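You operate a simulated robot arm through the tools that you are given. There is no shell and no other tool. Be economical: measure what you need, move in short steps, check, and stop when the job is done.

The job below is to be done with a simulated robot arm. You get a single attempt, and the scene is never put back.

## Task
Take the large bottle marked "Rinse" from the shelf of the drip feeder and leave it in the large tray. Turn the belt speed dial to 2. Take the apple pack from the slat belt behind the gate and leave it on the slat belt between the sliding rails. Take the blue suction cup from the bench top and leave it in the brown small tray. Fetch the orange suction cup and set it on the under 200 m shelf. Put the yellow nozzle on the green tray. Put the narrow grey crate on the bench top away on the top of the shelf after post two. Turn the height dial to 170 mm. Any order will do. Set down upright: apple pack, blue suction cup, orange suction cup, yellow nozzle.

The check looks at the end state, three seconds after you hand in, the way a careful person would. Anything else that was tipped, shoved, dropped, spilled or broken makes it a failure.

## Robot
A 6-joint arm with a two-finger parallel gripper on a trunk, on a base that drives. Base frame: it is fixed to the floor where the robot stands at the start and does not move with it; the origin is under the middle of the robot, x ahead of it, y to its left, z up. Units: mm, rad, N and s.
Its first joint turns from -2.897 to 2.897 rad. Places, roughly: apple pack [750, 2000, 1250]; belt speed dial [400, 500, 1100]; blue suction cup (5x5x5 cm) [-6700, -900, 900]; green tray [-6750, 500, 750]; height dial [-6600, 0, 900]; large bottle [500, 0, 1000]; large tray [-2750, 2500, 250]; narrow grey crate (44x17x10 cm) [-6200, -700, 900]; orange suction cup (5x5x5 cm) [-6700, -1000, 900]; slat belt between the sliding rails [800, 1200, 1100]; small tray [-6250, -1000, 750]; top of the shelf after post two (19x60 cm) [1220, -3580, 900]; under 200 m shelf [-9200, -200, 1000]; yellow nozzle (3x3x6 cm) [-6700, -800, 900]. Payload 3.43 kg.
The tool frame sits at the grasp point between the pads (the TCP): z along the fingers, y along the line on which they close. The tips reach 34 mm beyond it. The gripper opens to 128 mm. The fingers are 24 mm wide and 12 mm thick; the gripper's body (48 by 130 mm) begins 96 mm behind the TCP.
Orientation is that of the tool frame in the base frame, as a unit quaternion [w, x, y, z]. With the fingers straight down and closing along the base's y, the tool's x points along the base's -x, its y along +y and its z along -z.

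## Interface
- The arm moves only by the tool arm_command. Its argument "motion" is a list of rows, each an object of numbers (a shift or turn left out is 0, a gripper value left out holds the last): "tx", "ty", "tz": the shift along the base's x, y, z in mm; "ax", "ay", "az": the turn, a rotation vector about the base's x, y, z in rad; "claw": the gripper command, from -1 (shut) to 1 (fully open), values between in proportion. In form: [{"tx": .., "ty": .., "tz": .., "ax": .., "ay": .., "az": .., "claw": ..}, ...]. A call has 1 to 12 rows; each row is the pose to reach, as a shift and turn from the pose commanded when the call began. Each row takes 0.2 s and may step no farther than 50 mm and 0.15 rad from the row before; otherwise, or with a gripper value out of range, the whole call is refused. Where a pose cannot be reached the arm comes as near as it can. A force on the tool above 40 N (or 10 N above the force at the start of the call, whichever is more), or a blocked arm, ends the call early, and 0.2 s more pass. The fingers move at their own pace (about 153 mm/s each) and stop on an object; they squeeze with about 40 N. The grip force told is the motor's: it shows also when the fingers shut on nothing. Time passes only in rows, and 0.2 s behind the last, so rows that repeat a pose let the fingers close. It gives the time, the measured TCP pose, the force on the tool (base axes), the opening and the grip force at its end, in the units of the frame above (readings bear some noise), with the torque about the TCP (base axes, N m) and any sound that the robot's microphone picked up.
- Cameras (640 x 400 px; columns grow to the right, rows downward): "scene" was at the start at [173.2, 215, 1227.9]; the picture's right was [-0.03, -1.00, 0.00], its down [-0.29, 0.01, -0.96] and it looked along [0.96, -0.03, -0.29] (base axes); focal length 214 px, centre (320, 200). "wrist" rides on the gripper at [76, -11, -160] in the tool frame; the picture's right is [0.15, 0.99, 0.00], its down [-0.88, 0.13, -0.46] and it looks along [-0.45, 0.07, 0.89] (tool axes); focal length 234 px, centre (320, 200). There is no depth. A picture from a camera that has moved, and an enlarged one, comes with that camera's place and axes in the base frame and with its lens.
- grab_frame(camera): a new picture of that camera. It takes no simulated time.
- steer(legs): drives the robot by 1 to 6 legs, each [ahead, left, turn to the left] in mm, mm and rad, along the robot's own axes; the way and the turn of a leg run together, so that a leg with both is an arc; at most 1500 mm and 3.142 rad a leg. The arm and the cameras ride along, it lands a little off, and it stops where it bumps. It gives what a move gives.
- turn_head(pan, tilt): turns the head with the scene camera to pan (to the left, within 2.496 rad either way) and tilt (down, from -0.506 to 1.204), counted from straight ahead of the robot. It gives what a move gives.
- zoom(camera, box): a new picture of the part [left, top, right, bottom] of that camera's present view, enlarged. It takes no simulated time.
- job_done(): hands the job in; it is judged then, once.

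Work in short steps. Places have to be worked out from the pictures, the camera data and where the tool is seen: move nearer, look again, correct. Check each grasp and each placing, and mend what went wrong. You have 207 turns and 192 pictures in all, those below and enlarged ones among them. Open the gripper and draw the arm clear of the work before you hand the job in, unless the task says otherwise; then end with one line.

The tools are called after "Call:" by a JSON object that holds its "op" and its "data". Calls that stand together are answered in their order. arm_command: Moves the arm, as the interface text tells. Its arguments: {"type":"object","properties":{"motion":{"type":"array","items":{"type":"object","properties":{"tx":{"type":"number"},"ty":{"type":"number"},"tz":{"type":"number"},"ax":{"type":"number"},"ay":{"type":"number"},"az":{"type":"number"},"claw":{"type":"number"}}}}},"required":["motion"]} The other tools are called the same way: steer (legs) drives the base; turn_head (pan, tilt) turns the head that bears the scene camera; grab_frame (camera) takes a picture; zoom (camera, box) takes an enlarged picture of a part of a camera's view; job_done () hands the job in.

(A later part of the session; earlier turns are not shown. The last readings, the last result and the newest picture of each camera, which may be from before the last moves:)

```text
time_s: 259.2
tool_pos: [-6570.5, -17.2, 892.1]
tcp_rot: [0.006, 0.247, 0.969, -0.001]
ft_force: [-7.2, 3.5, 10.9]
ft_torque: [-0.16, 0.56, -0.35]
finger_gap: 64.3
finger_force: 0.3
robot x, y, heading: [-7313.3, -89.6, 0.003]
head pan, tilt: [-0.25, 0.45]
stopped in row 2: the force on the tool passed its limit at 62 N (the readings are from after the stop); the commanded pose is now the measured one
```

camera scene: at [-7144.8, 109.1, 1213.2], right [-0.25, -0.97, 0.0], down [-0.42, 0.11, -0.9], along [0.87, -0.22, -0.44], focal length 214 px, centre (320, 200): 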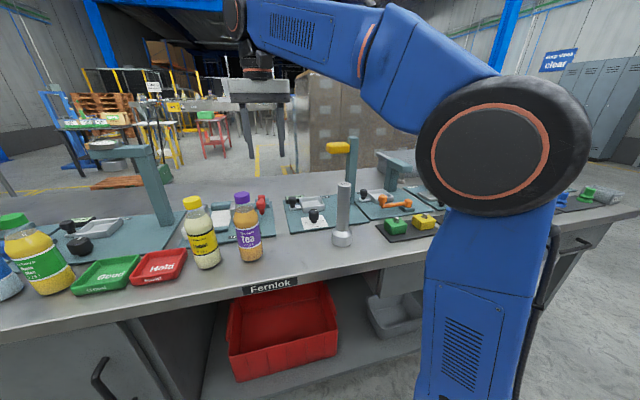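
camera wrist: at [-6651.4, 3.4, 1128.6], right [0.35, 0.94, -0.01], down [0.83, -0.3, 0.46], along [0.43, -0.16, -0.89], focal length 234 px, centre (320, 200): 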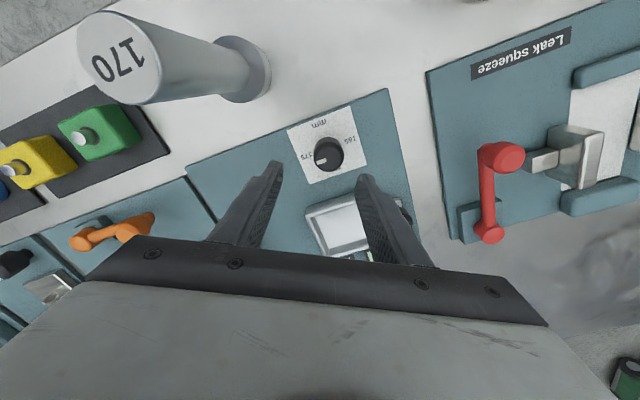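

The tips touched the jig plate at TCP z≈892, so plate z≈857 and the knob sits higher. Raise 3 mm, re-centre to (−6573, −16) and close.

Call:
{"op": "arm_command", "data": {"motion": [{"tz": 4, "tx": -3, "ty": 1}, {"tz": 4, "tx": -3, "ty": 1, "claw": -0.6}, {"tz": 4, "tx": -3, "ty": 1, "claw": -1}, {"tz": 4, "tx": -3, "ty": 1, "claw": -1}]}}

Call:
{"op": "zoom", "data": {"camera": "wrist", "box": [240, 110, 400, 230]}}

```text
time_s: 260.2
tool_pos: [-6573.4, -17.3, 893.8]
tcp_rot: [0.007, 0.246, 0.969, -0.002]
ft_force: [6.6, 9.7, 0.2]
ft_torque: [0.12, -0.36, -0.05]
finger_gap: 31.4
finger_force: 45.3
robot x, y, heading: [-7313.1, -84.7, 0.002]
head pan, tilt: [-0.25, 0.45]
```

```text
3.33 times, centred on (320, 170) of wrist
camera zoom: at [-6646.4, 8.1, 1055.3], right [0.35, 0.94, 0.0], down [0.83, -0.3, 0.47], along [0.44, -0.16, -0.88], focal length 781 px, centre (320, 300)
```

zoom: 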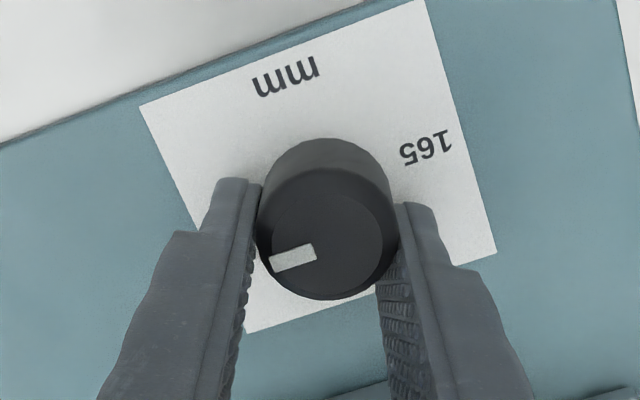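

Gripped at 31.4 mm. Turn +0.78 rad.

Call:
{"op": "arm_command", "data": {"motion": [{"az": 0.1}, {"az": 0.2}, {"az": 0.3}, {"az": 0.4}, {"az": 0.5}, {"az": 0.6}, {"az": 0.7}, {"az": 0.78}]}}

Call:
{"op": "zoom", "data": {"camera": "wrist", "box": [240, 110, 400, 230]}}

```text
time_s: 260.9
tool_pos: [-6572.4, -16.5, 894.1]
tcp_rot: [0.007, 0.143, 0.99, 0.0]
ft_force: [4.1, 5.1, -8.5]
ft_torque: [0.31, -0.31, -0.06]
finger_gap: 31.6
finger_force: 45.1
robot x, y, heading: [-7314.1, -85.9, -0.001]
head pan, tilt: [-0.25, 0.45]
stopped in row 3: the force on the tool passed its limit at 42 N (the readings are from after the stop); the commanded pose is now the measured one
```

```text
3.33 times, centred on (320, 170) of wrist
camera zoom: at [-6650.1, -6.4, 1055.2], right [0.14, 0.99, 0.0], down [0.87, -0.12, 0.47], along [0.46, -0.06, -0.88], focal length 781 px, centre (320, 300)
```

zoom: 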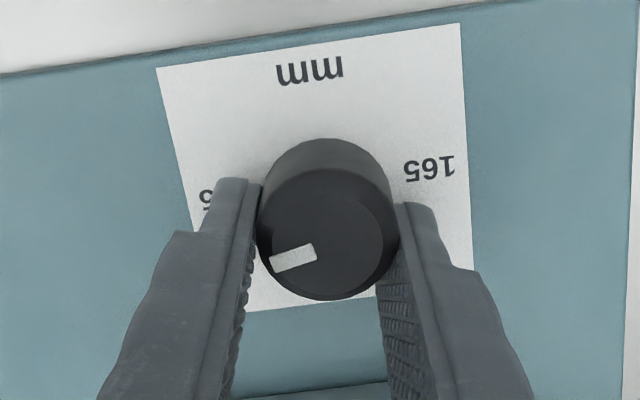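

It turned ~0.21 with the grip. Side forces suggest the axis is ~2 mm further +x,+y; shift and continue.

Call:
{"op": "arm_command", "data": {"motion": [{"tx": 1.5, "ty": 1.5}, {"tx": 1.5, "ty": 1.5, "az": 0.08}, {"tx": 1.5, "ty": 1.5, "az": 0.16}, {"tx": 1.5, "ty": 1.5, "az": 0.24}, {"tx": 1.5, "ty": 1.5, "az": 0.32}, {"tx": 1.5, "ty": 1.5, "az": 0.4}, {"tx": 1.5, "ty": 1.5, "az": 0.48}, {"tx": 1.5, "ty": 1.5, "az": 0.56}]}}

```text
time_s: 262.1
tool_pos: [-6571.3, -12.0, 895.7]
tcp_rot: [0.006, -0.017, 1.0, 0.003]
ft_force: [0.1, 5.1, -2.7]
ft_torque: [0.3, 0.19, -0.03]
finger_gap: 31.3
finger_force: 44.8
robot x, y, heading: [-7310.6, -85.3, -0.002]
head pan, tilt: [-0.25, 0.45]
stopped in row 6: the force on the tool passed its limit at 41 N (the readings are from after the stop); the commanded pose is now the measured one
```

Total turned ≈0.53 rad. Release, re-centre 1 mm +y and pre-turn back −0.5 for the second stroke; look.

Call:
{"op": "arm_command", "data": {"motion": [{"claw": -0.2}, {"claw": -0.2, "tz": 1}, {"az": -0.13, "tz": 1}, {"az": -0.26, "tz": 1}, {"az": -0.39, "tz": 1}, {"az": -0.52, "tz": 1}]}}

Call:
{"op": "zoom", "data": {"camera": "wrist", "box": [240, 110, 400, 230]}}

```text
time_s: 263.5
tool_pos: [-6571.0, -13.4, 895.7]
tcp_rot: [0.007, 0.241, 0.971, 0.001]
ft_force: [-0.6, -0.3, -0.5]
ft_torque: [-0.02, 0.04, 0.02]
finger_gap: 50.9
finger_force: 0.1
robot x, y, heading: [-7315.8, -84.7, -0.002]
head pan, tilt: [-0.25, 0.45]
```

```text
3.33 times, centred on (320, 170) of wrist
camera zoom: at [-6645.6, 11.3, 1056.6], right [0.33, 0.94, 0.0], down [0.83, -0.3, 0.47], along [0.44, -0.15, -0.88], focal length 781 px, centre (320, 300)
```

zoom: 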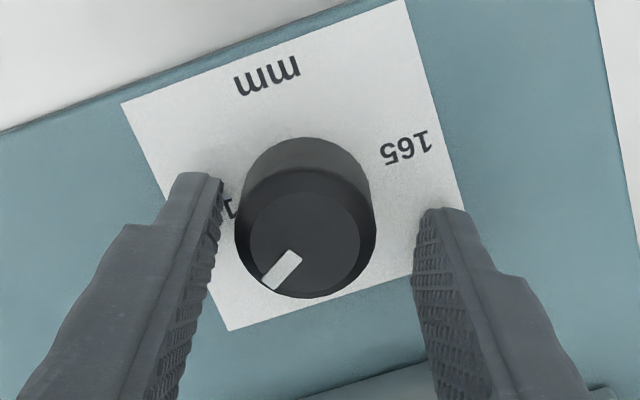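

Pointer is at about −59° (needs 0°). The knob is ~2 mm toward −y of centre; shift, regrip and turn +0.75 more.

Call:
{"op": "arm_command", "data": {"motion": [{"ty": -2, "claw": -0.2}, {"ty": -2, "claw": -0.6}, {"ty": -2, "claw": -1}, {"ty": -2, "claw": -1}]}}

Call:
{"op": "arm_command", "data": {"motion": [{"az": 0.1}, {"az": 0.2}, {"az": 0.3}, {"az": 0.4}, {"az": 0.5}, {"az": 0.6}, {"az": 0.7}, {"az": 0.76}]}}

```text
time_s: 264.5
tool_pos: [-6572.7, -17.3, 895.8]
tcp_rot: [0.006, 0.241, 0.971, -0.001]
ft_force: [-4.0, -7.2, 2.1]
ft_torque: [-0.4, 0.27, 0.13]
finger_gap: 31.1
finger_force: 45.5
robot x, y, heading: [-7314.3, -85.2, -0.001]
head pan, tilt: [-0.25, 0.45]
stopped in row 4: the force on the tool passed its limit at 42 N (the readings are from after the stop); the commanded pose is now the measured one
```

```text
time_s: 265.6
tool_pos: [-6570.7, -12.9, 895.8]
tcp_rot: [0.007, 0.048, 0.999, 0.003]
ft_force: [-1.1, 6.6, -2.8]
ft_torque: [0.24, -0.03, -0.1]
finger_gap: 31.4
finger_force: 44.6
robot x, y, heading: [-7313.6, -85.8, 0.001]
head pan, tilt: [-0.25, 0.45]
stopped in row 5: the force on the tool passed its limit at 43 N (the readings are from after the stop); the commanded pose is now the measured one
```

The drift of the tool during the turn shows the knob's true axis is ≈(−6582, −12): I'm gripping 11 mm off. Release, re-centre there, with −0.45 pre-turn, and regrip.

Call:
{"op": "arm_command", "data": {"motion": [{"claw": -0.2}, {"claw": -0.2, "tx": -5, "az": -0.1}, {"tx": -11, "ty": 1, "az": -0.23}, {"tx": -11, "ty": 1, "az": -0.35}, {"tx": -11, "ty": 1, "az": -0.35, "claw": -0.6}, {"tx": -11, "ty": 1, "az": -0.35, "claw": -1}, {"tx": -11, "ty": 1, "az": -0.35, "claw": -1}]}}

Call:
{"op": "zoom", "data": {"camera": "wrist", "box": [240, 110, 400, 230]}}

```text
time_s: 267.2
tool_pos: [-6582.5, -12.7, 895.6]
tcp_rot: [0.007, 0.222, 0.975, 0.002]
ft_force: [5.0, 10.8, -0.7]
ft_torque: [0.43, -0.05, -0.01]
finger_gap: 31.3
finger_force: 45.2
robot x, y, heading: [-7315.6, -85.1, 0.001]
head pan, tilt: [-0.25, 0.45]
```

```text
3.33 times, centred on (320, 170) of wrist
camera zoom: at [-6658.1, 8.8, 1056.2], right [0.3, 0.95, 0.0], down [0.84, -0.26, 0.47], along [0.45, -0.14, -0.88], focal length 781 px, centre (320, 300)
```

zoom: 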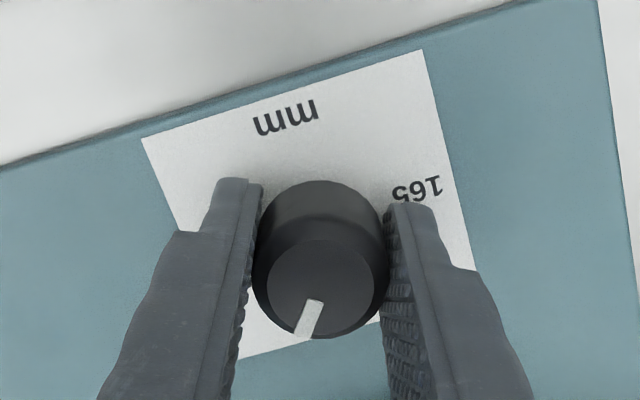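

Pointer at ≈ −35°. Turn +0.61 rad.

Call:
{"op": "arm_command", "data": {"motion": [{"az": 0.09}, {"az": 0.18}, {"az": 0.27}, {"az": 0.36}, {"az": 0.45}, {"az": 0.54}, {"az": 0.61}, {"az": 0.61}]}}

Call:
{"op": "zoom", "data": {"camera": "wrist", "box": [240, 110, 400, 230]}}

```text
time_s: 269.0
tool_pos: [-6581.9, -13.5, 895.0]
tcp_rot: [0.006, -0.082, 0.997, 0.004]
ft_force: [-2.1, 20.4, 0.5]
ft_torque: [0.54, -0.68, 0.03]
finger_gap: 31.3
finger_force: 45.0
robot x, y, heading: [-7309.3, -84.4, -0.002]
head pan, tilt: [-0.25, 0.45]
```

```text
3.33 times, centred on (320, 170) of wrist
camera zoom: at [-6657.5, -38.9, 1056.3], right [-0.3, 0.95, 0.0], down [0.84, 0.27, 0.47], along [0.45, 0.15, -0.88], focal length 781 px, centre (320, 300)
```

zoom: 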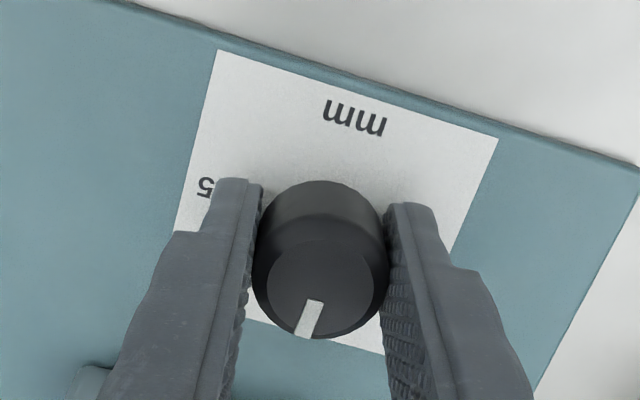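

Pointer now along +x, i.e. 170. Release, lift and verify.

Call:
{"op": "arm_command", "data": {"motion": [{"claw": -0.1}, {"claw": 0.0}, {"claw": 0.0, "tz": 40}, {"claw": 0.0, "tz": 85, "az": -0.08}, {"claw": 0.0, "tz": 130, "az": -0.16}, {"claw": 0.0, "tz": 170, "az": -0.16}]}}

Call:
{"op": "zoom", "data": {"camera": "wrist", "box": [240, 90, 400, 210]}}

```text
time_s: 270.4
tool_pos: [-6582.4, -10.9, 1067.5]
tcp_rot: [0.006, 0.0, 1.0, 0.003]
ft_force: [-0.2, -0.4, 0.6]
ft_torque: [-0.01, 0.0, -0.02]
finger_gap: 63.9
finger_force: 0.2
robot x, y, heading: [-7314.7, -85.6, 0.002]
head pan, tilt: [-0.25, 0.45]
```

```text
3.33 times, centred on (320, 150) of wrist
camera zoom: at [-6661.1, -25.6, 1227.0], right [-0.15, 0.99, 0.0], down [0.87, 0.13, 0.47], along [0.46, 0.07, -0.88], focal length 781 px, centre (320, 367)
```

zoom: 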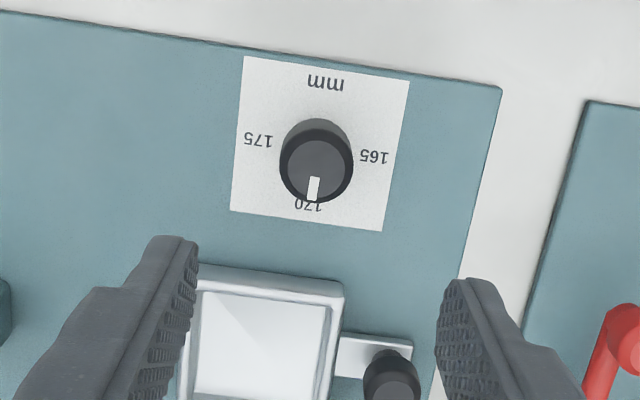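

Dial reads 170. Now the yellow nozzle: drive back 110 and right 740 along the bench.

Call:
{"op": "steer", "data": {"legs": [[-110, 0, 0], [0, -745, 0]]}}

Call:
{"op": "grab_frame", "data": {"camera": "wrist"}}

```text
time_s: 275.2
tool_pos: [-6691.8, -768.0, 1064.9]
tcp_rot: [0.006, 0.0, 1.0, 0.003]
ft_force: [-0.2, 0.0, 0.5]
ft_torque: [-0.01, -0.01, -0.01]
finger_gap: 64.1
finger_force: 0.0
robot x, y, heading: [-7424.7, -839.6, -0.001]
head pan, tilt: [-0.25, 0.45]
```

```text
77 pictures are left
camera wrist: at [-6770.7, -782.2, 1226.6], right [-0.15, 0.99, 0.0], down [0.87, 0.13, 0.47], along [0.46, 0.07, -0.88], focal length 234 px, centre (320, 200)
```

wrist: 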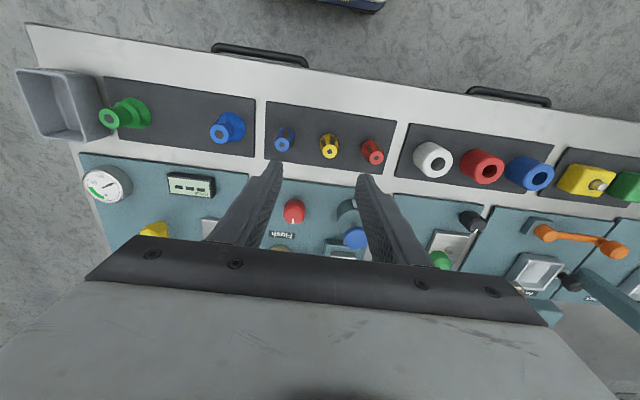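

Yellow nozzle ≈(−6682, −754); neighbours 63 mm away. Narrow the gripper to ~48 mm, align and lower to z≈945 to check.

Call:
{"op": "arm_command", "data": {"motion": [{"tx": 5, "ty": 7, "claw": -0.25}, {"tx": 10, "ty": 14, "tz": -40}, {"tx": 10, "ty": 14, "tz": -80}, {"tx": 10, "ty": 14, "tz": -120}]}}

Call:
{"op": "zoom", "data": {"camera": "wrist", "box": [220, 90, 420, 240]}}

Call:
{"op": "turn_head", "data": {"pan": -0.05, "tilt": 0.5}}

Call:
{"op": "zoom", "data": {"camera": "scene", "box": [200, 100, 440, 260]}}

```text
time_s: 276.2
tool_pos: [-6682.8, -754.0, 945.0]
tcp_rot: [0.007, 0.0, 1.0, 0.004]
ft_force: [0.3, 0.0, 0.4]
ft_torque: [0.03, -0.02, 0.01]
finger_gap: 48.0
finger_force: 0.0
robot x, y, heading: [-7420.2, -838.8, -0.004]
head pan, tilt: [-0.25, 0.45]
```

```text
2.67 times, centred on (320, 165) of wrist
camera zoom: at [-6761.1, -766.2, 1106.2], right [-0.15, 0.99, 0.0], down [0.87, 0.13, 0.47], along [0.46, 0.07, -0.88], focal length 624 px, centre (320, 293)
```

zoom: 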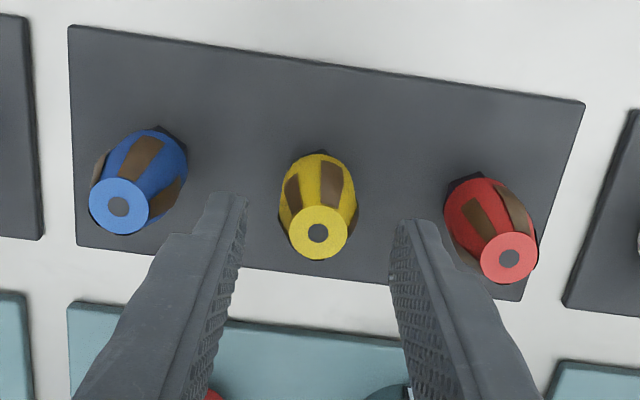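

```text
time_s: 277.0
tool_pos: [-6682.4, -751.6, 947.5]
tcp_rot: [0.008, 0.0, 1.0, 0.003]
ft_force: [-0.2, 0.0, 0.2]
ft_torque: [-0.02, 0.01, 0.0]
finger_gap: 48.0
finger_force: 0.0
robot x, y, heading: [-7424.8, -840.9, -0.005]
head pan, tilt: [-0.051, 0.499]
```

```text
2.50 times, centred on (320, 180) of scene
camera zoom: at [-7252.4, -627.6, 1208.7], right [-0.05, -1.0, 0.0], down [-0.48, 0.03, -0.88], along [0.88, -0.05, -0.48], focal length 536 px, centre (320, 250)
```

zoom: 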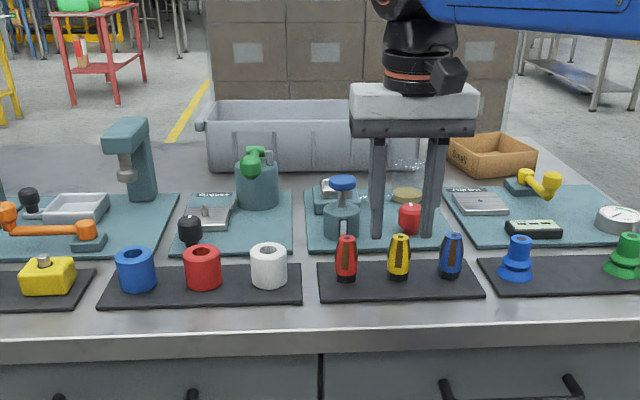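

Consistent fit: nozzle ≈(−6678, −756), base z≈848, top ≈908. Lower to TCP z≈893 and close.

Call:
{"op": "arm_command", "data": {"motion": [{"tx": 4, "ty": -2, "tz": -25}, {"tx": 4, "ty": -2, "tz": -53}, {"tx": 4, "ty": -2, "tz": -53, "claw": -0.7}, {"tx": 4, "ty": -2, "tz": -53, "claw": -1}, {"tx": 4, "ty": -2, "tz": -53, "claw": -1}]}}

Call:
{"op": "zoom", "data": {"camera": "wrist", "box": [220, 90, 420, 240]}}

```text
time_s: 278.2
tool_pos: [-6677.2, -754.7, 890.7]
tcp_rot: [0.007, 0.0, 1.0, 0.004]
ft_force: [0.6, -1.7, 1.9]
ft_torque: [-0.1, -0.01, 0.01]
finger_gap: 26.8
finger_force: 40.2
robot x, y, heading: [-7424.7, -841.0, -0.003]
head pan, tilt: [-0.051, 0.499]
```

```text
2.67 times, centred on (320, 165) of wrist
camera zoom: at [-6755.0, -769.2, 1052.5], right [-0.15, 0.99, 0.0], down [0.87, 0.13, 0.47], along [0.46, 0.07, -0.88], focal length 624 px, centre (320, 293)
```

zoom: 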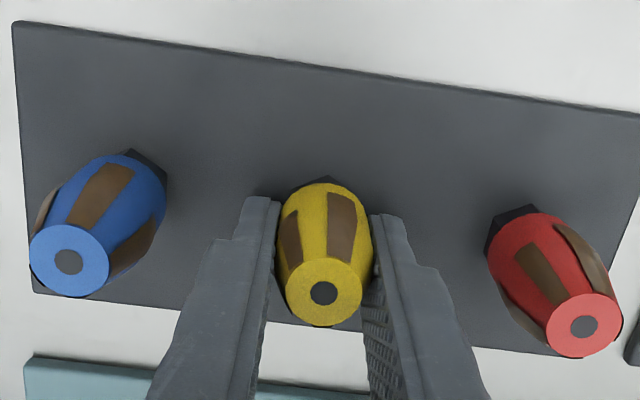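

Grip is on, but the nozzle sits toward the pad's near edge; I re-centre by −7 mm in x and regrip, then lift.

Call:
{"op": "arm_command", "data": {"motion": [{"claw": -0.35}, {"claw": -0.35, "tx": -7}, {"claw": -0.7, "tx": -7}, {"claw": -1, "tx": -7}, {"claw": -1, "tx": -7}, {"tx": -7, "tz": 30}, {"tx": -7, "tz": 70}, {"tx": -7, "tz": 115}, {"tx": -7, "tz": 160}]}}

Call:
{"op": "zoom", "data": {"camera": "wrist", "box": [220, 90, 420, 240]}}

```text
time_s: 280.2
tool_pos: [-6686.8, -756.7, 1053.7]
tcp_rot: [0.007, 0.0, 1.0, 0.003]
ft_force: [-0.7, -0.1, -1.3]
ft_torque: [-0.02, 0.0, 0.0]
finger_gap: 26.4
finger_force: 40.3
robot x, y, heading: [-7421.6, -842.5, 0.004]
head pan, tilt: [-0.051, 0.499]
```

```text
2.67 times, centred on (320, 165) of wrist
camera zoom: at [-6764.5, -769.9, 1213.9], right [-0.15, 0.99, 0.0], down [0.87, 0.13, 0.47], along [0.46, 0.07, -0.88], focal length 624 px, centre (320, 293)
```

zoom: 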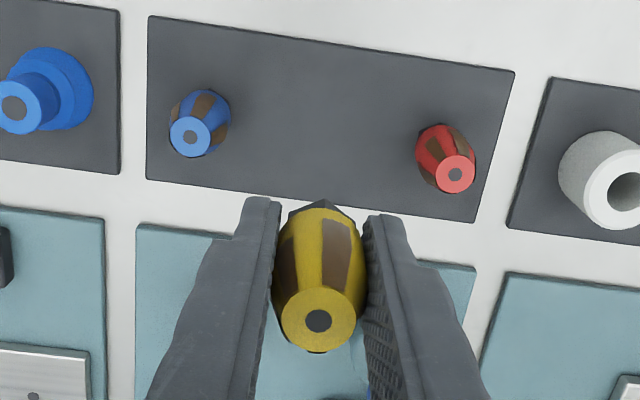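

Nozzle held. Back away 250 mm (to pass the bottles), drive left 1220 to the green "Good" tray.

Call:
{"op": "steer", "data": {"legs": [[-260, 0, 0], [0, 1220, 0]]}}

Call:
{"op": "arm_command", "data": {"motion": [{"tz": 30}, {"tz": 45}]}}

Call:
{"op": "turn_head", "data": {"pan": 0.0, "tilt": 0.45}}

Call:
{"op": "grab_frame", "data": {"camera": "scene"}}

Call:
{"op": "grab_frame", "data": {"camera": "wrist"}}

```text
time_s: 287.7
tool_pos: [-6957.2, 453.7, 1052.7]
tcp_rot: [0.007, -0.004, 1.0, 0.003]
ft_force: [0.4, -0.3, -1.7]
ft_torque: [0.0, 0.02, 0.02]
finger_gap: 26.7
finger_force: 39.8
robot x, y, heading: [-7690.1, 359.6, 0.01]
head pan, tilt: [-0.051, 0.499]
```

```text
time_s: 288.3
tool_pos: [-6956.7, 452.4, 1100.0]
tcp_rot: [0.007, -0.004, 1.0, 0.003]
ft_force: [0.4, 0.6, 0.1]
ft_torque: [0.06, 0.01, -0.01]
finger_gap: 26.1
finger_force: 40.4
robot x, y, heading: [-7690.7, 361.1, 0.007]
head pan, tilt: [-0.051, 0.499]
```

```text
time_s: 289.0
tool_pos: [-6956.5, 452.5, 1099.4]
tcp_rot: [0.007, -0.004, 1.0, 0.003]
ft_force: [-1.1, 0.2, -0.6]
ft_torque: [0.01, -0.03, -0.02]
finger_gap: 26.4
finger_force: 40.4
robot x, y, heading: [-7691.9, 358.7, 0.007]
head pan, tilt: [0.0, 0.45]
```

```text
72 pictures are left
camera scene: at [-7522.5, 581.5, 1213.2], right [0.01, -1.0, 0.0], down [-0.44, 0.0, -0.9], along [0.9, 0.01, -0.44], focal length 214 px, centre (320, 200)
```

scene: 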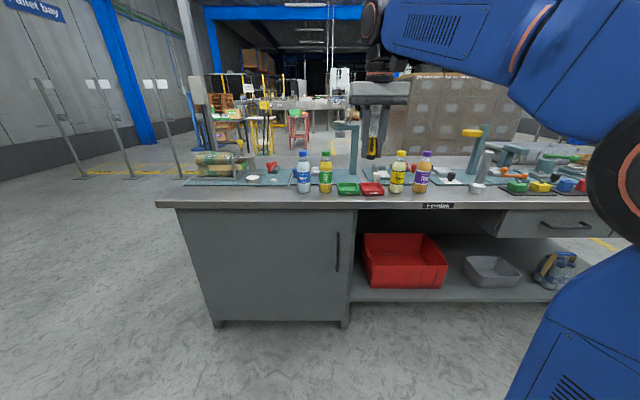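

```text
71 pictures are left
camera wrist: at [-7034.5, 438.2, 1259.4], right [-0.15, 0.99, 0.0], down [0.87, 0.14, 0.47], along [0.46, 0.08, -0.88], focal length 234 px, centre (320, 200)
```

wrist: 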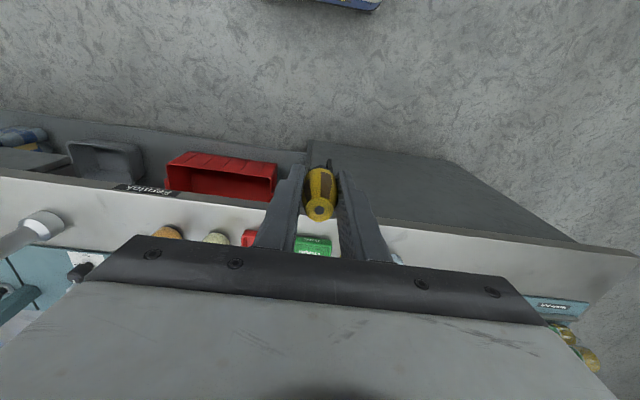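

Drive forward 220 mm (nozzle above bottle tops) and refine.

Call:
{"op": "steer", "data": {"legs": [[220, 0, 0]]}}

Call:
{"op": "grab_frame", "data": {"camera": "wrist"}}

Call:
{"op": "zoom", "data": {"camera": "scene", "box": [260, 110, 480, 240]}}

```text
time_s: 290.7
tool_pos: [-6735.8, 454.0, 1099.3]
tcp_rot: [0.007, -0.005, 1.0, 0.003]
ft_force: [0.6, -0.1, -1.0]
ft_torque: [0.03, 0.01, -0.01]
finger_gap: 26.5
finger_force: 39.9
robot x, y, heading: [-7475.1, 366.6, 0.009]
head pan, tilt: [0.0, 0.45]
```

```text
70 pictures are left
camera wrist: at [-6813.6, 440.2, 1259.4], right [-0.16, 0.99, 0.0], down [0.87, 0.14, 0.47], along [0.46, 0.08, -0.88], focal length 234 px, centre (320, 200)
```

wrist: 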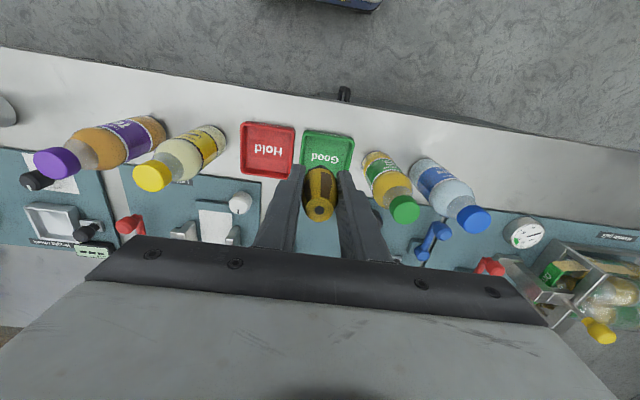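

```text
2.91 times, centred on (370, 175) of scene
camera zoom: at [-7301.6, 583.4, 1213.2], right [0.01, -1.0, 0.0], down [-0.44, 0.0, -0.9], along [0.9, 0.01, -0.44], focal length 624 px, centre (174, 273)
```

zoom: 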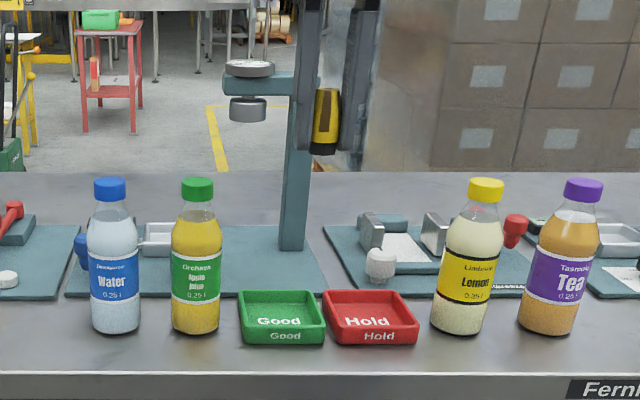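

Green tray centre ≈(−6697, 472), apple bottle edge at y≈534. I'll set the nozzle at (−6697, 459) to keep the gripper body clear. Move above and lower most of the way.

Call:
{"op": "arm_command", "data": {"motion": [{"tx": 20, "ty": 3}, {"tx": 39, "ty": 5}, {"tx": 39, "ty": 5, "tz": -45}, {"tx": 39, "ty": 5, "tz": -90}, {"tx": 39, "ty": 5, "tz": -135}, {"tx": 39, "ty": 5, "tz": -170}, {"tx": 39, "ty": 5, "tz": -190}]}}

Call:
{"op": "zoom", "data": {"camera": "scene", "box": [260, 110, 480, 240]}}

Call:
{"op": "grab_frame", "data": {"camera": "wrist"}}

```text
time_s: 292.3
tool_pos: [-6696.4, 459.5, 909.4]
tcp_rot: [0.008, -0.005, 1.0, 0.004]
ft_force: [-0.7, 0.3, -1.2]
ft_torque: [-0.03, 0.03, 0.0]
finger_gap: 26.5
finger_force: 40.4
robot x, y, heading: [-7472.7, 363.3, 0.006]
head pan, tilt: [0.0, 0.45]
```

```text
2.91 times, centred on (370, 175) of scene
camera zoom: at [-7301.6, 583.4, 1213.2], right [0.01, -1.0, 0.0], down [-0.44, 0.0, -0.9], along [0.9, 0.01, -0.44], focal length 624 px, centre (174, 273)
```

zoom: 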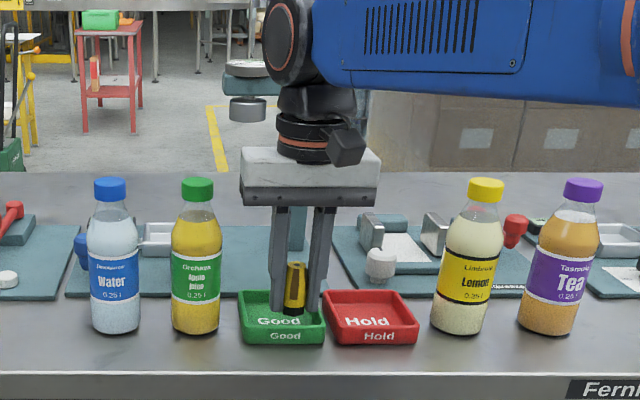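

```text
67 pictures are left
camera wrist: at [-6775.2, 445.1, 1069.6], right [-0.16, 0.99, 0.0], down [0.87, 0.14, 0.47], along [0.46, 0.08, -0.88], focal length 234 px, centre (320, 200)
```

wrist: 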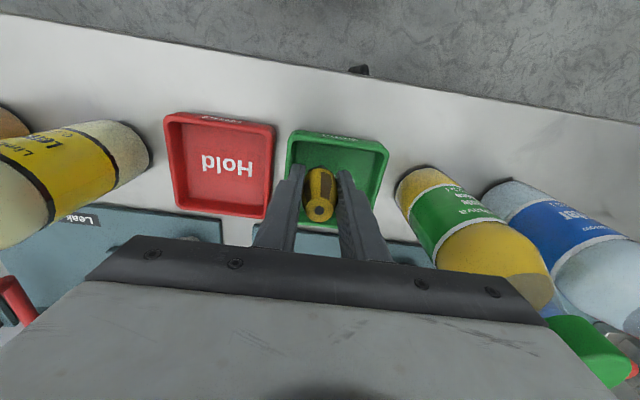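

Good alignment; shift 8 mm toward me and creep down.

Call:
{"op": "arm_command", "data": {"motion": [{"tx": -8}, {"tx": -8, "tz": -6}, {"tx": -8, "tz": -10}, {"tx": -8, "tz": -13}, {"tx": -8, "tz": -16}, {"tx": -8, "tz": -19}]}}

```text
time_s: 293.7
tool_pos: [-6705.8, 459.7, 891.6]
tcp_rot: [0.008, -0.004, 1.0, 0.003]
ft_force: [-2.2, 1.9, 7.3]
ft_torque: [-0.04, 0.02, 0.01]
finger_gap: 26.6
finger_force: 40.2
robot x, y, heading: [-7471.5, 365.2, 0.009]
head pan, tilt: [0.0, 0.45]
```

Light contact (7 N): the nozzle is on the tray floor. Open slightly and lift.

Call:
{"op": "arm_command", "data": {"motion": [{"tz": 0, "claw": -0.4}, {"tz": 0, "claw": -0.3}, {"tz": 0, "claw": -0.3}, {"tz": 40}, {"tz": 85}, {"tz": 130}, {"tz": 175}, {"tz": 205}]}}

Call:
{"op": "zoom", "data": {"camera": "scene", "box": [260, 110, 480, 240]}}

```text
time_s: 295.5
tool_pos: [-6705.4, 459.7, 1095.4]
tcp_rot: [0.007, -0.004, 1.0, 0.003]
ft_force: [0.0, -0.1, 0.2]
ft_torque: [0.03, 0.0, 0.03]
finger_gap: 44.6
finger_force: 0.1
robot x, y, heading: [-7470.7, 364.2, 0.008]
head pan, tilt: [0.0, 0.45]
```

```text
2.91 times, centred on (370, 175) of scene
camera zoom: at [-7301.6, 583.4, 1213.2], right [0.01, -1.0, 0.0], down [-0.44, 0.0, -0.9], along [0.9, 0.01, -0.44], focal length 624 px, centre (174, 273)
```

zoom: 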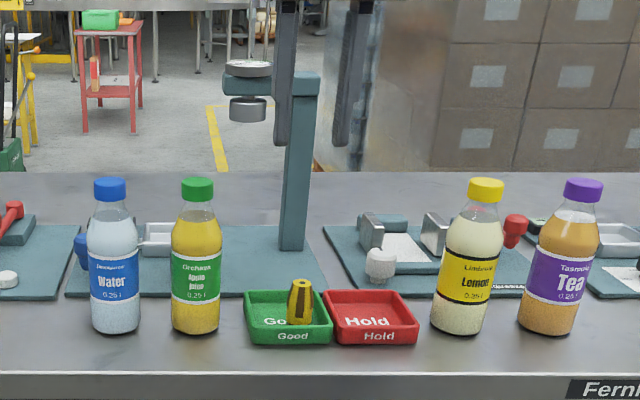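

Nozzle stands upright in the green tray. Now the blue cup: drive round to the bench's left end again.

Call:
{"op": "steer", "data": {"legs": [[-280, 0, 0], [0, -1210, 0], [0, -1210, 0], [0, 0, 1.565], [0, -1260, 0], [330, 0, 0]]}}

Call:
{"op": "grab_frame", "data": {"camera": "wrist"}}

Call:
{"op": "grab_frame", "data": {"camera": "scene"}}

```text
time_s: 320.4
tool_pos: [-6577.5, -940.4, 1094.2]
tcp_rot: [-0.003, 0.715, -0.699, -0.007]
ft_force: [0.4, 0.4, -0.1]
ft_torque: [0.0, 0.0, 0.0]
finger_gap: 44.7
finger_force: 0.2
robot x, y, heading: [-6473.6, -1705.7, 1.592]
head pan, tilt: [0.0, 0.45]
```

```text
65 pictures are left
camera wrist: at [-6564.3, -1019.9, 1255.3], right [-0.99, -0.17, 0.0], down [-0.15, 0.87, 0.47], along [-0.08, 0.46, -0.88], focal length 234 px, centre (320, 200)
```

wrist: 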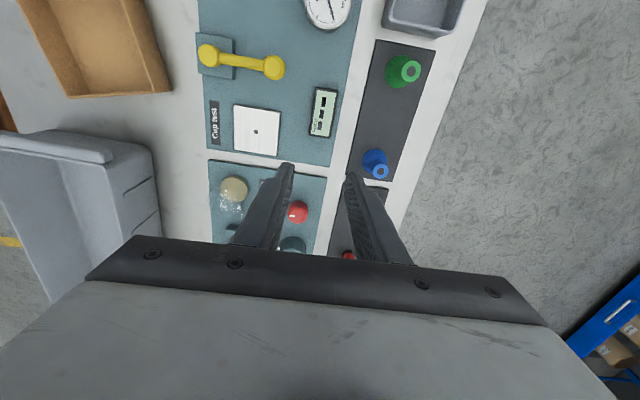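

```text
64 pictures are left
camera scene: at [-6696.6, -1539.7, 1213.2], right [1.0, 0.02, 0.0], down [0.01, -0.44, -0.9], along [-0.02, 0.9, -0.44], focal length 214 px, centre (320, 200)
```

scene: 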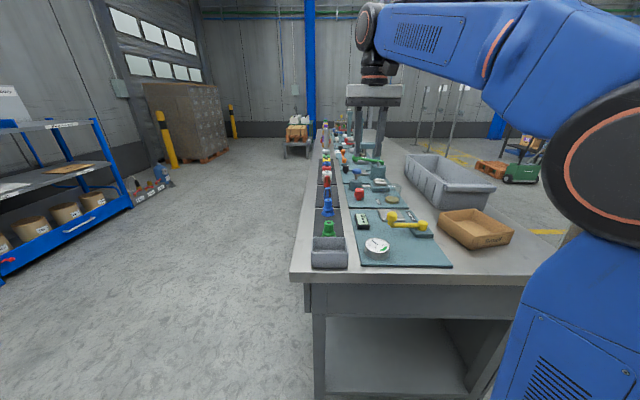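

Blue cup ≈(−6684, −905), base z≈848, top ≈898. Move above it and lower to z≈945 for a check.

Call:
{"op": "arm_command", "data": {"motion": [{"tx": -40, "ty": 12, "claw": 0.0}, {"tx": -80, "ty": 24}, {"tx": -106, "ty": 34, "tz": -30}, {"tx": -106, "ty": 34, "tz": -75}, {"tx": -106, "ty": 34, "tz": -115}, {"tx": -106, "ty": 34, "tz": -150}]}}

Call:
{"op": "zoom", "data": {"camera": "wrist", "box": [220, 90, 420, 240]}}

```text
time_s: 321.8
tool_pos: [-6684.4, -907.2, 946.7]
tcp_rot: [-0.003, 0.714, -0.7, -0.007]
ft_force: [0.3, 0.4, 0.6]
ft_torque: [0.01, 0.0, -0.01]
finger_gap: 63.9
finger_force: 0.1
robot x, y, heading: [-6473.8, -1712.0, 1.597]
head pan, tilt: [0.0, 0.45]
```

```text
2.67 times, centred on (320, 165) of wrist
camera zoom: at [-6669.9, -986.4, 1106.7], right [-0.99, -0.17, 0.0], down [-0.15, 0.87, 0.47], along [-0.08, 0.46, -0.88], focal length 624 px, centre (320, 293)
```

zoom: 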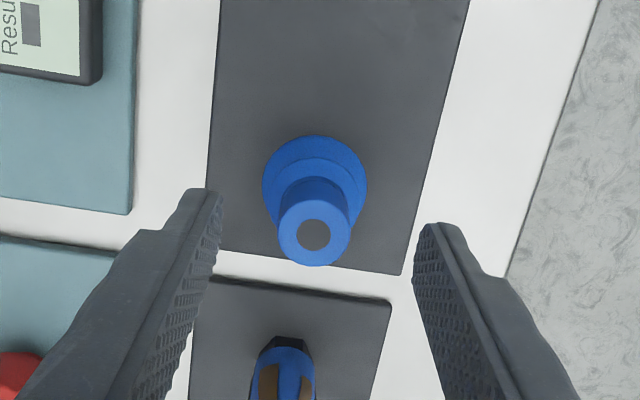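

Cup centred ≈(−6682, −905). Lower to TCP z≈904 (stem only) and close, then lift.

Call:
{"op": "arm_command", "data": {"motion": [{"tx": 2, "tz": -22}, {"tx": 2, "tz": -43}, {"tx": 2, "tz": -43, "claw": -0.6}, {"tx": 2, "tz": -43, "claw": -1}, {"tx": 2, "tz": -43, "claw": -1}]}}

Call:
{"op": "zoom", "data": {"camera": "wrist", "box": [220, 90, 420, 240]}}

```text
time_s: 323.0
tool_pos: [-6682.3, -906.7, 902.2]
tcp_rot: [-0.004, 0.714, -0.7, -0.008]
ft_force: [-0.7, 0.0, 1.1]
ft_torque: [0.06, 0.03, -0.01]
finger_gap: 23.0
finger_force: 40.0
robot x, y, heading: [-6471.8, -1705.5, 1.587]
head pan, tilt: [0.0, 0.45]
```

```text
2.67 times, centred on (320, 165) of wrist
camera zoom: at [-6667.6, -986.1, 1062.8], right [-0.99, -0.17, 0.0], down [-0.15, 0.87, 0.47], along [-0.08, 0.46, -0.88], focal length 624 px, centre (320, 293)
```

zoom: 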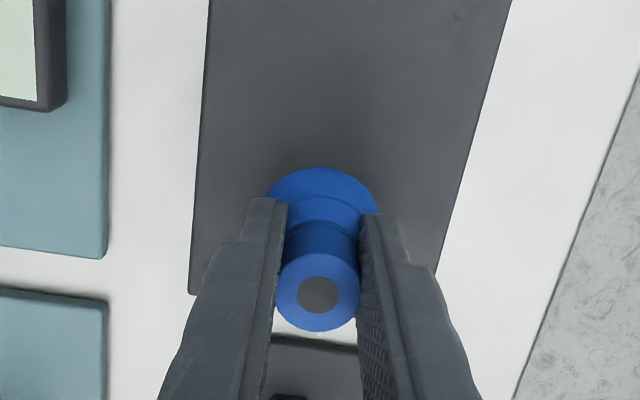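

Gripped on the stem (23 mm). Lift and carry toward the Small tray ≈(−6250, −1003).

Call:
{"op": "arm_command", "data": {"motion": [{"tz": 40}, {"tz": 85}, {"tz": 130}, {"tz": 140, "tx": 45, "ty": -10}, {"tz": 140, "tx": 93, "ty": -20}, {"tz": 140, "tx": 141, "ty": -30}, {"tz": 140, "tx": 189, "ty": -40}, {"tz": 140, "tx": 237, "ty": -50}, {"tz": 140, "tx": 285, "ty": -60}, {"tz": 140, "tx": 333, "ty": -70}, {"tz": 140, "tx": 381, "ty": -84}, {"tz": 140, "tx": 428, "ty": -96}]}}

Call:
{"op": "grab_frame", "data": {"camera": "wrist"}}

```text
time_s: 325.6
tool_pos: [-6254.8, -1004.7, 1042.6]
tcp_rot: [-0.003, 0.714, -0.7, -0.006]
ft_force: [0.0, 0.7, 0.2]
ft_torque: [0.01, 0.01, -0.02]
finger_gap: 22.8
finger_force: 40.1
robot x, y, heading: [-6473.3, -1706.8, 1.594]
head pan, tilt: [0.0, 0.45]
```

```text
61 pictures are left
camera wrist: at [-6240.8, -1083.9, 1202.8], right [-0.99, -0.17, 0.0], down [-0.15, 0.87, 0.47], along [-0.08, 0.46, -0.88], focal length 234 px, centre (320, 200)
```

wrist: 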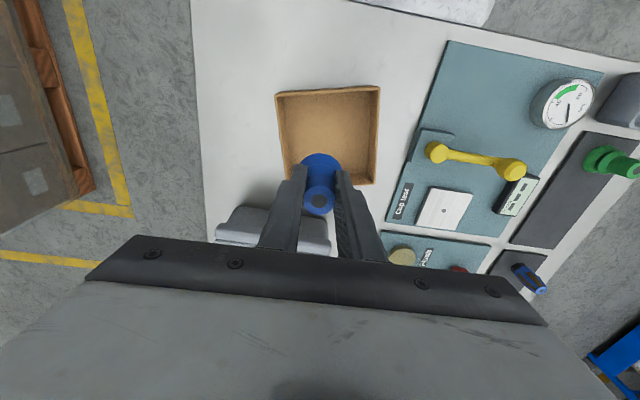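

Tray centre ≈(−6264, −1010). Align and lower to about 10 mm above the floor.

Call:
{"op": "arm_command", "data": {"motion": [{"tx": -9, "ty": -5, "tz": -40}, {"tx": -9, "ty": -5, "tz": -85}, {"tx": -9, "ty": -5, "tz": -120}, {"tx": -9, "ty": -5, "tz": -126}]}}

Call:
{"op": "grab_frame", "data": {"camera": "wrist"}}

Call:
{"op": "zoom", "data": {"camera": "scene", "box": [400, 150, 560, 270]}}

```text
time_s: 326.6
tool_pos: [-6263.9, -1008.0, 915.5]
tcp_rot: [-0.003, 0.714, -0.7, -0.007]
ft_force: [0.3, -0.1, -1.5]
ft_torque: [0.0, 0.04, 0.0]
finger_gap: 23.0
finger_force: 40.3
robot x, y, heading: [-6473.1, -1707.6, 1.595]
head pan, tilt: [0.0, 0.45]
```

```text
60 pictures are left
camera wrist: at [-6249.5, -1086.8, 1076.1], right [-0.99, -0.17, 0.0], down [-0.15, 0.87, 0.47], along [-0.08, 0.46, -0.88], focal length 234 px, centre (320, 200)
```

wrist: 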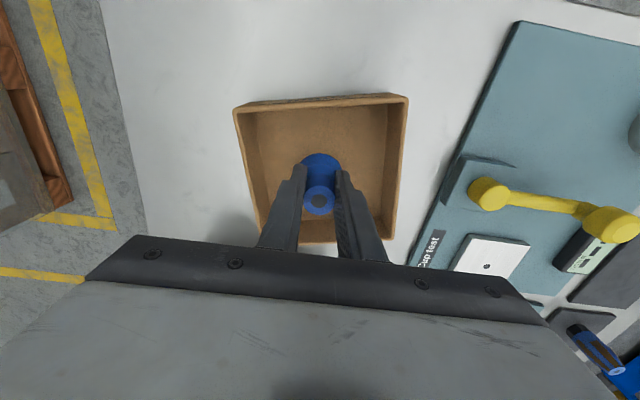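

```text
3.33 times, centred on (480, 210) of scene
camera zoom: at [-6696.5, -1539.8, 1213.2], right [1.0, 0.02, 0.0], down [0.01, -0.44, -0.9], along [-0.02, 0.9, -0.44], focal length 715 px, centre (-213, 167)
```

zoom: 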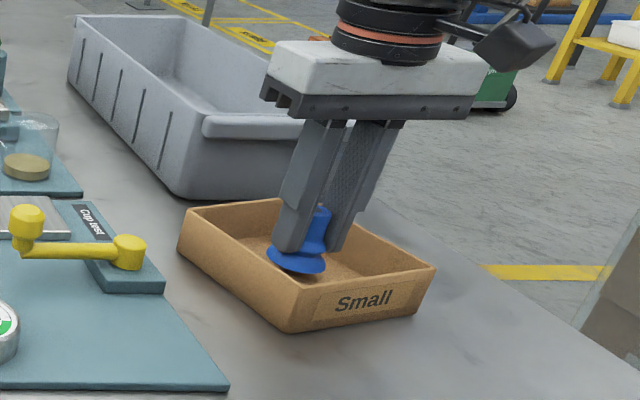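

Centred in the tray. Creep down to contact.

Call:
{"op": "arm_command", "data": {"motion": [{"tz": -4}, {"tz": -7}, {"tz": -10}, {"tz": -12}]}}

```text
time_s: 327.6
tool_pos: [-6261.5, -1007.1, 904.6]
tcp_rot: [-0.004, 0.715, -0.699, -0.007]
ft_force: [-0.5, 0.3, -0.4]
ft_torque: [-0.01, 0.02, -0.05]
finger_gap: 23.1
finger_force: 40.2
robot x, y, heading: [-6470.1, -1706.6, 1.59]
head pan, tilt: [0.0, 0.45]
```

Call:
{"op": "arm_command", "data": {"motion": [{"tz": -2}, {"tz": -4}, {"tz": -6}, {"tz": -7}]}}

Call:
{"op": "zoom", "data": {"camera": "scene", "box": [440, 170, 520, 240]}}

```text
time_s: 328.6
tool_pos: [-6262.5, -1007.2, 900.6]
tcp_rot: [-0.006, 0.714, -0.7, -0.009]
ft_force: [-1.4, -4.0, 12.9]
ft_torque: [-0.27, 0.02, -0.03]
finger_gap: 22.9
finger_force: 39.8
robot x, y, heading: [-6472.4, -1704.2, 1.59]
head pan, tilt: [0.0, 0.45]
stopped in row 4: the force on the tool passed its limit at 43 N (the readings are from after the stop); the commanded pose is now the measured one
```

```text
5.71 times, centred on (480, 205) of scene
camera zoom: at [-6696.7, -1540.3, 1213.3], right [1.0, 0.02, 0.0], down [0.01, -0.43, -0.9], along [-0.02, 0.9, -0.43], focal length 1226 px, centre (-594, 171)
```

zoom: 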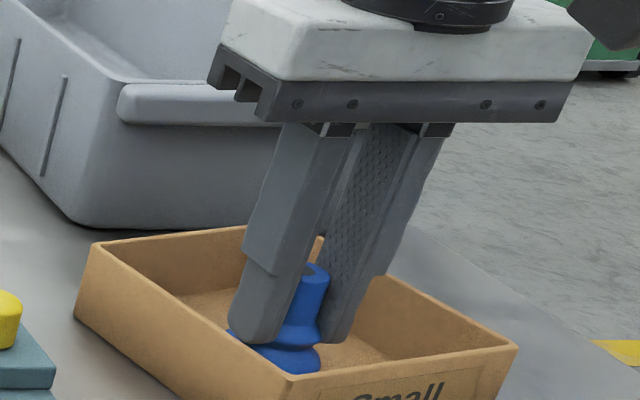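

Contact with the floor. Ease 1 mm, open to ~45 mm, and lift.

Call:
{"op": "arm_command", "data": {"motion": [{"tz": 1}, {"tz": 1, "claw": -0.45}, {"tz": 1, "claw": -0.3}, {"tz": 1, "claw": -0.3}, {"tz": 40}, {"tz": 85}, {"tz": 130}, {"tz": 170}]}}

Call:
{"op": "grab_frame", "data": {"camera": "wrist"}}

Call:
{"op": "zoom", "data": {"camera": "scene", "box": [400, 150, 560, 270]}}

```text
time_s: 330.4
tool_pos: [-6261.7, -1008.2, 1071.5]
tcp_rot: [-0.005, 0.715, -0.699, -0.009]
ft_force: [-0.3, -0.7, -0.9]
ft_torque: [-0.02, 0.02, 0.01]
finger_gap: 44.8
finger_force: 0.0
robot x, y, heading: [-6475.5, -1706.3, 1.589]
head pan, tilt: [0.0, 0.45]
```

```text
57 pictures are left
camera wrist: at [-6247.7, -1087.9, 1231.5], right [-0.99, -0.17, 0.0], down [-0.15, 0.87, 0.47], along [-0.08, 0.47, -0.88], focal length 234 px, centre (320, 200)
```

wrist: 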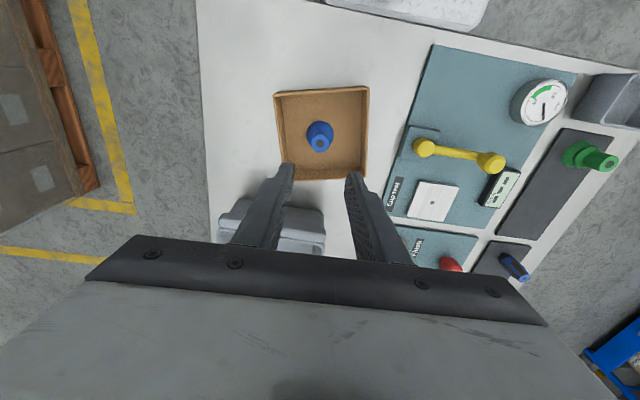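

```text
3.33 times, centred on (480, 210) of scene
camera zoom: at [-6696.5, -1539.7, 1213.2], right [1.0, 0.02, 0.0], down [0.01, -0.44, -0.9], along [-0.02, 0.9, -0.44], focal length 715 px, centre (-213, 167)
```

zoom: 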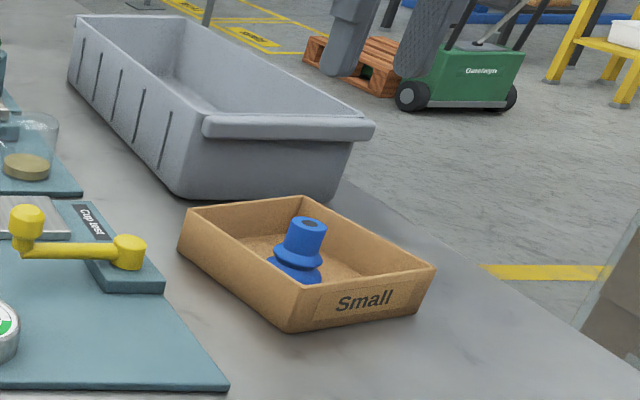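

Blue cup is upright in the Small tray. Last: the narrow grey crate (x≈−6313…−6160, y≈−906…−466, rim z≈948). I'll pinch its right long wall at mid-length; reposition the base.

Call:
{"op": "steer", "data": {"legs": [[0, -270, -0.015], [95, 0, 0]]}}

Call:
{"op": "arm_command", "data": {"motion": [{"tx": -20, "ty": 35, "claw": -0.3}, {"tx": -40, "ty": 70}, {"tx": -60, "ty": 105}, {"tx": -80, "ty": 140}, {"tx": -100, "ty": 175}, {"tx": -125, "ty": 200}]}}

Call:
{"op": "grab_frame", "data": {"camera": "wrist"}}

Call:
{"op": "grab_frame", "data": {"camera": "scene"}}

```text
time_s: 333.0
tool_pos: [-5981.2, -915.0, 1071.3]
tcp_rot: [-0.005, 0.708, -0.706, -0.009]
ft_force: [-0.2, -0.7, 0.0]
ft_torque: [0.0, 0.01, 0.0]
finger_gap: 44.8
finger_force: 0.0
robot x, y, heading: [-6204.1, -1609.2, 1.578]
head pan, tilt: [0.0, 0.45]
```

```text
time_s: 334.4
tool_pos: [-6105.2, -713.4, 1071.8]
tcp_rot: [-0.007, 0.708, -0.707, -0.008]
ft_force: [0.2, -1.1, -0.3]
ft_torque: [0.03, -0.02, -0.02]
finger_gap: 44.8
finger_force: 0.0
robot x, y, heading: [-6201.1, -1609.5, 1.568]
head pan, tilt: [0.0, 0.45]
```

```text
55 pictures are left
camera wrist: at [-6092.7, -794.4, 1231.9], right [-0.99, -0.15, 0.0], down [-0.13, 0.87, 0.47], along [-0.07, 0.47, -0.88], focal length 234 px, centre (320, 200)
```

wrist: 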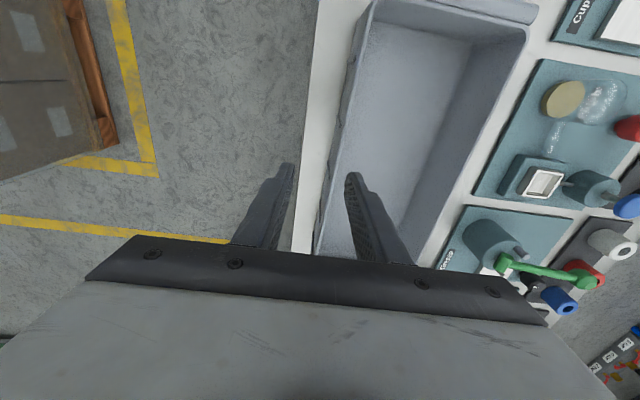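

```text
54 pictures are left
camera scene: at [-6425.6, -1439.2, 1213.3], right [1.0, 0.0, 0.0], down [0.0, -0.44, -0.9], along [0.0, 0.9, -0.44], focal length 214 px, centre (320, 200)
```

scene: 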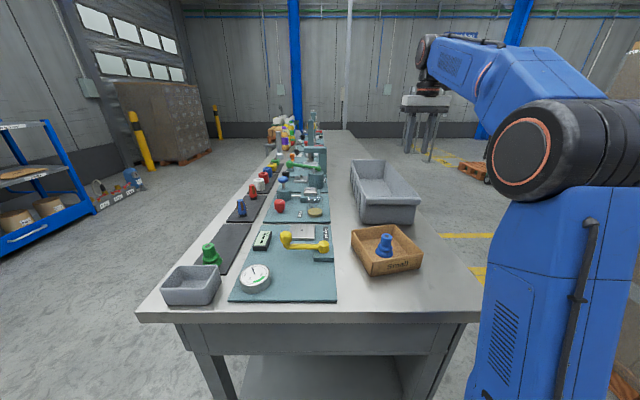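

Zoom on the rim near the fingertips.

Call:
{"op": "zoom", "data": {"camera": "wrist", "box": [260, 60, 460, 240]}}

Call:
{"op": "zoom", "data": {"camera": "scene", "box": [330, 80, 460, 240]}}

```text
2.22 times, centred on (360, 150) of wrist
camera zoom: at [-6092.7, -794.4, 1231.9], right [-0.99, -0.15, 0.0], down [-0.13, 0.87, 0.47], along [-0.07, 0.47, -0.88], focal length 520 px, centre (231, 311)
```

zoom: 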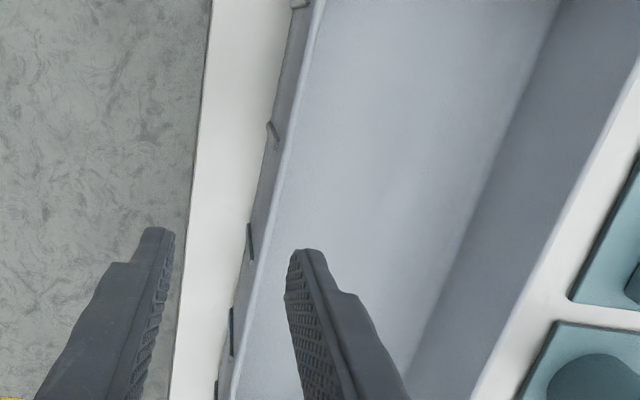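

```text
2.50 times, centred on (395, 160) of scene
camera zoom: at [-6425.6, -1439.2, 1213.3], right [1.0, 0.0, 0.0], down [0.0, -0.44, -0.9], along [0.0, 0.9, -0.44], focal length 536 px, centre (132, 300)
```

zoom: 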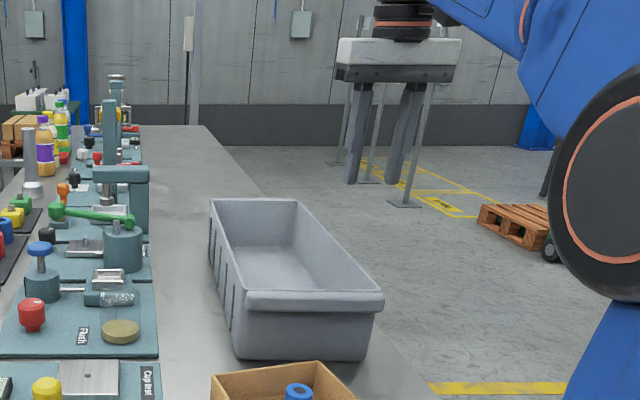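

The wall rim is at x≈−6128 along the whole side. I centre over it at y≈−687 and lower to TCP z≈932, straddling the wall.

Call:
{"op": "arm_command", "data": {"motion": [{"tx": -12, "ty": 14}, {"tx": -24, "ty": 27}, {"tx": -24, "ty": 27, "tz": -40}, {"tx": -24, "ty": 27, "tz": -75}]}}

Call:
{"op": "zoom", "data": {"camera": "wrist", "box": [220, 90, 420, 240]}}

```text
time_s: 335.4
tool_pos: [-6131.8, -687.7, 996.9]
tcp_rot: [-0.006, 0.708, -0.706, -0.009]
ft_force: [-0.4, 0.3, 0.3]
ft_torque: [0.03, 0.03, 0.02]
finger_gap: 44.8
finger_force: 0.1
robot x, y, heading: [-6202.6, -1609.4, 1.575]
head pan, tilt: [0.0, 0.45]
```

```text
2.67 times, centred on (320, 165) of wrist
camera zoom: at [-6119.5, -768.1, 1157.5], right [-0.99, -0.15, 0.0], down [-0.13, 0.87, 0.47], along [-0.07, 0.47, -0.88], focal length 624 px, centre (320, 293)
```

zoom: 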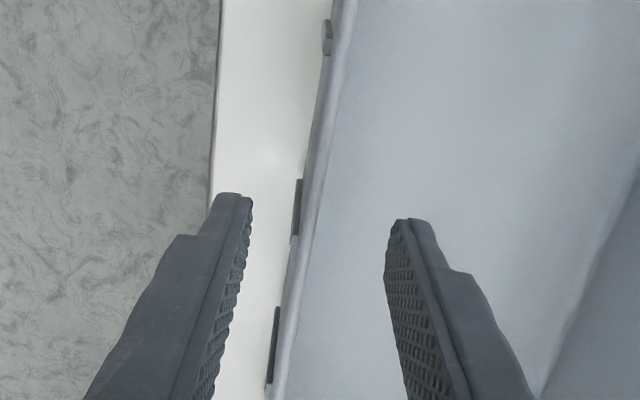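

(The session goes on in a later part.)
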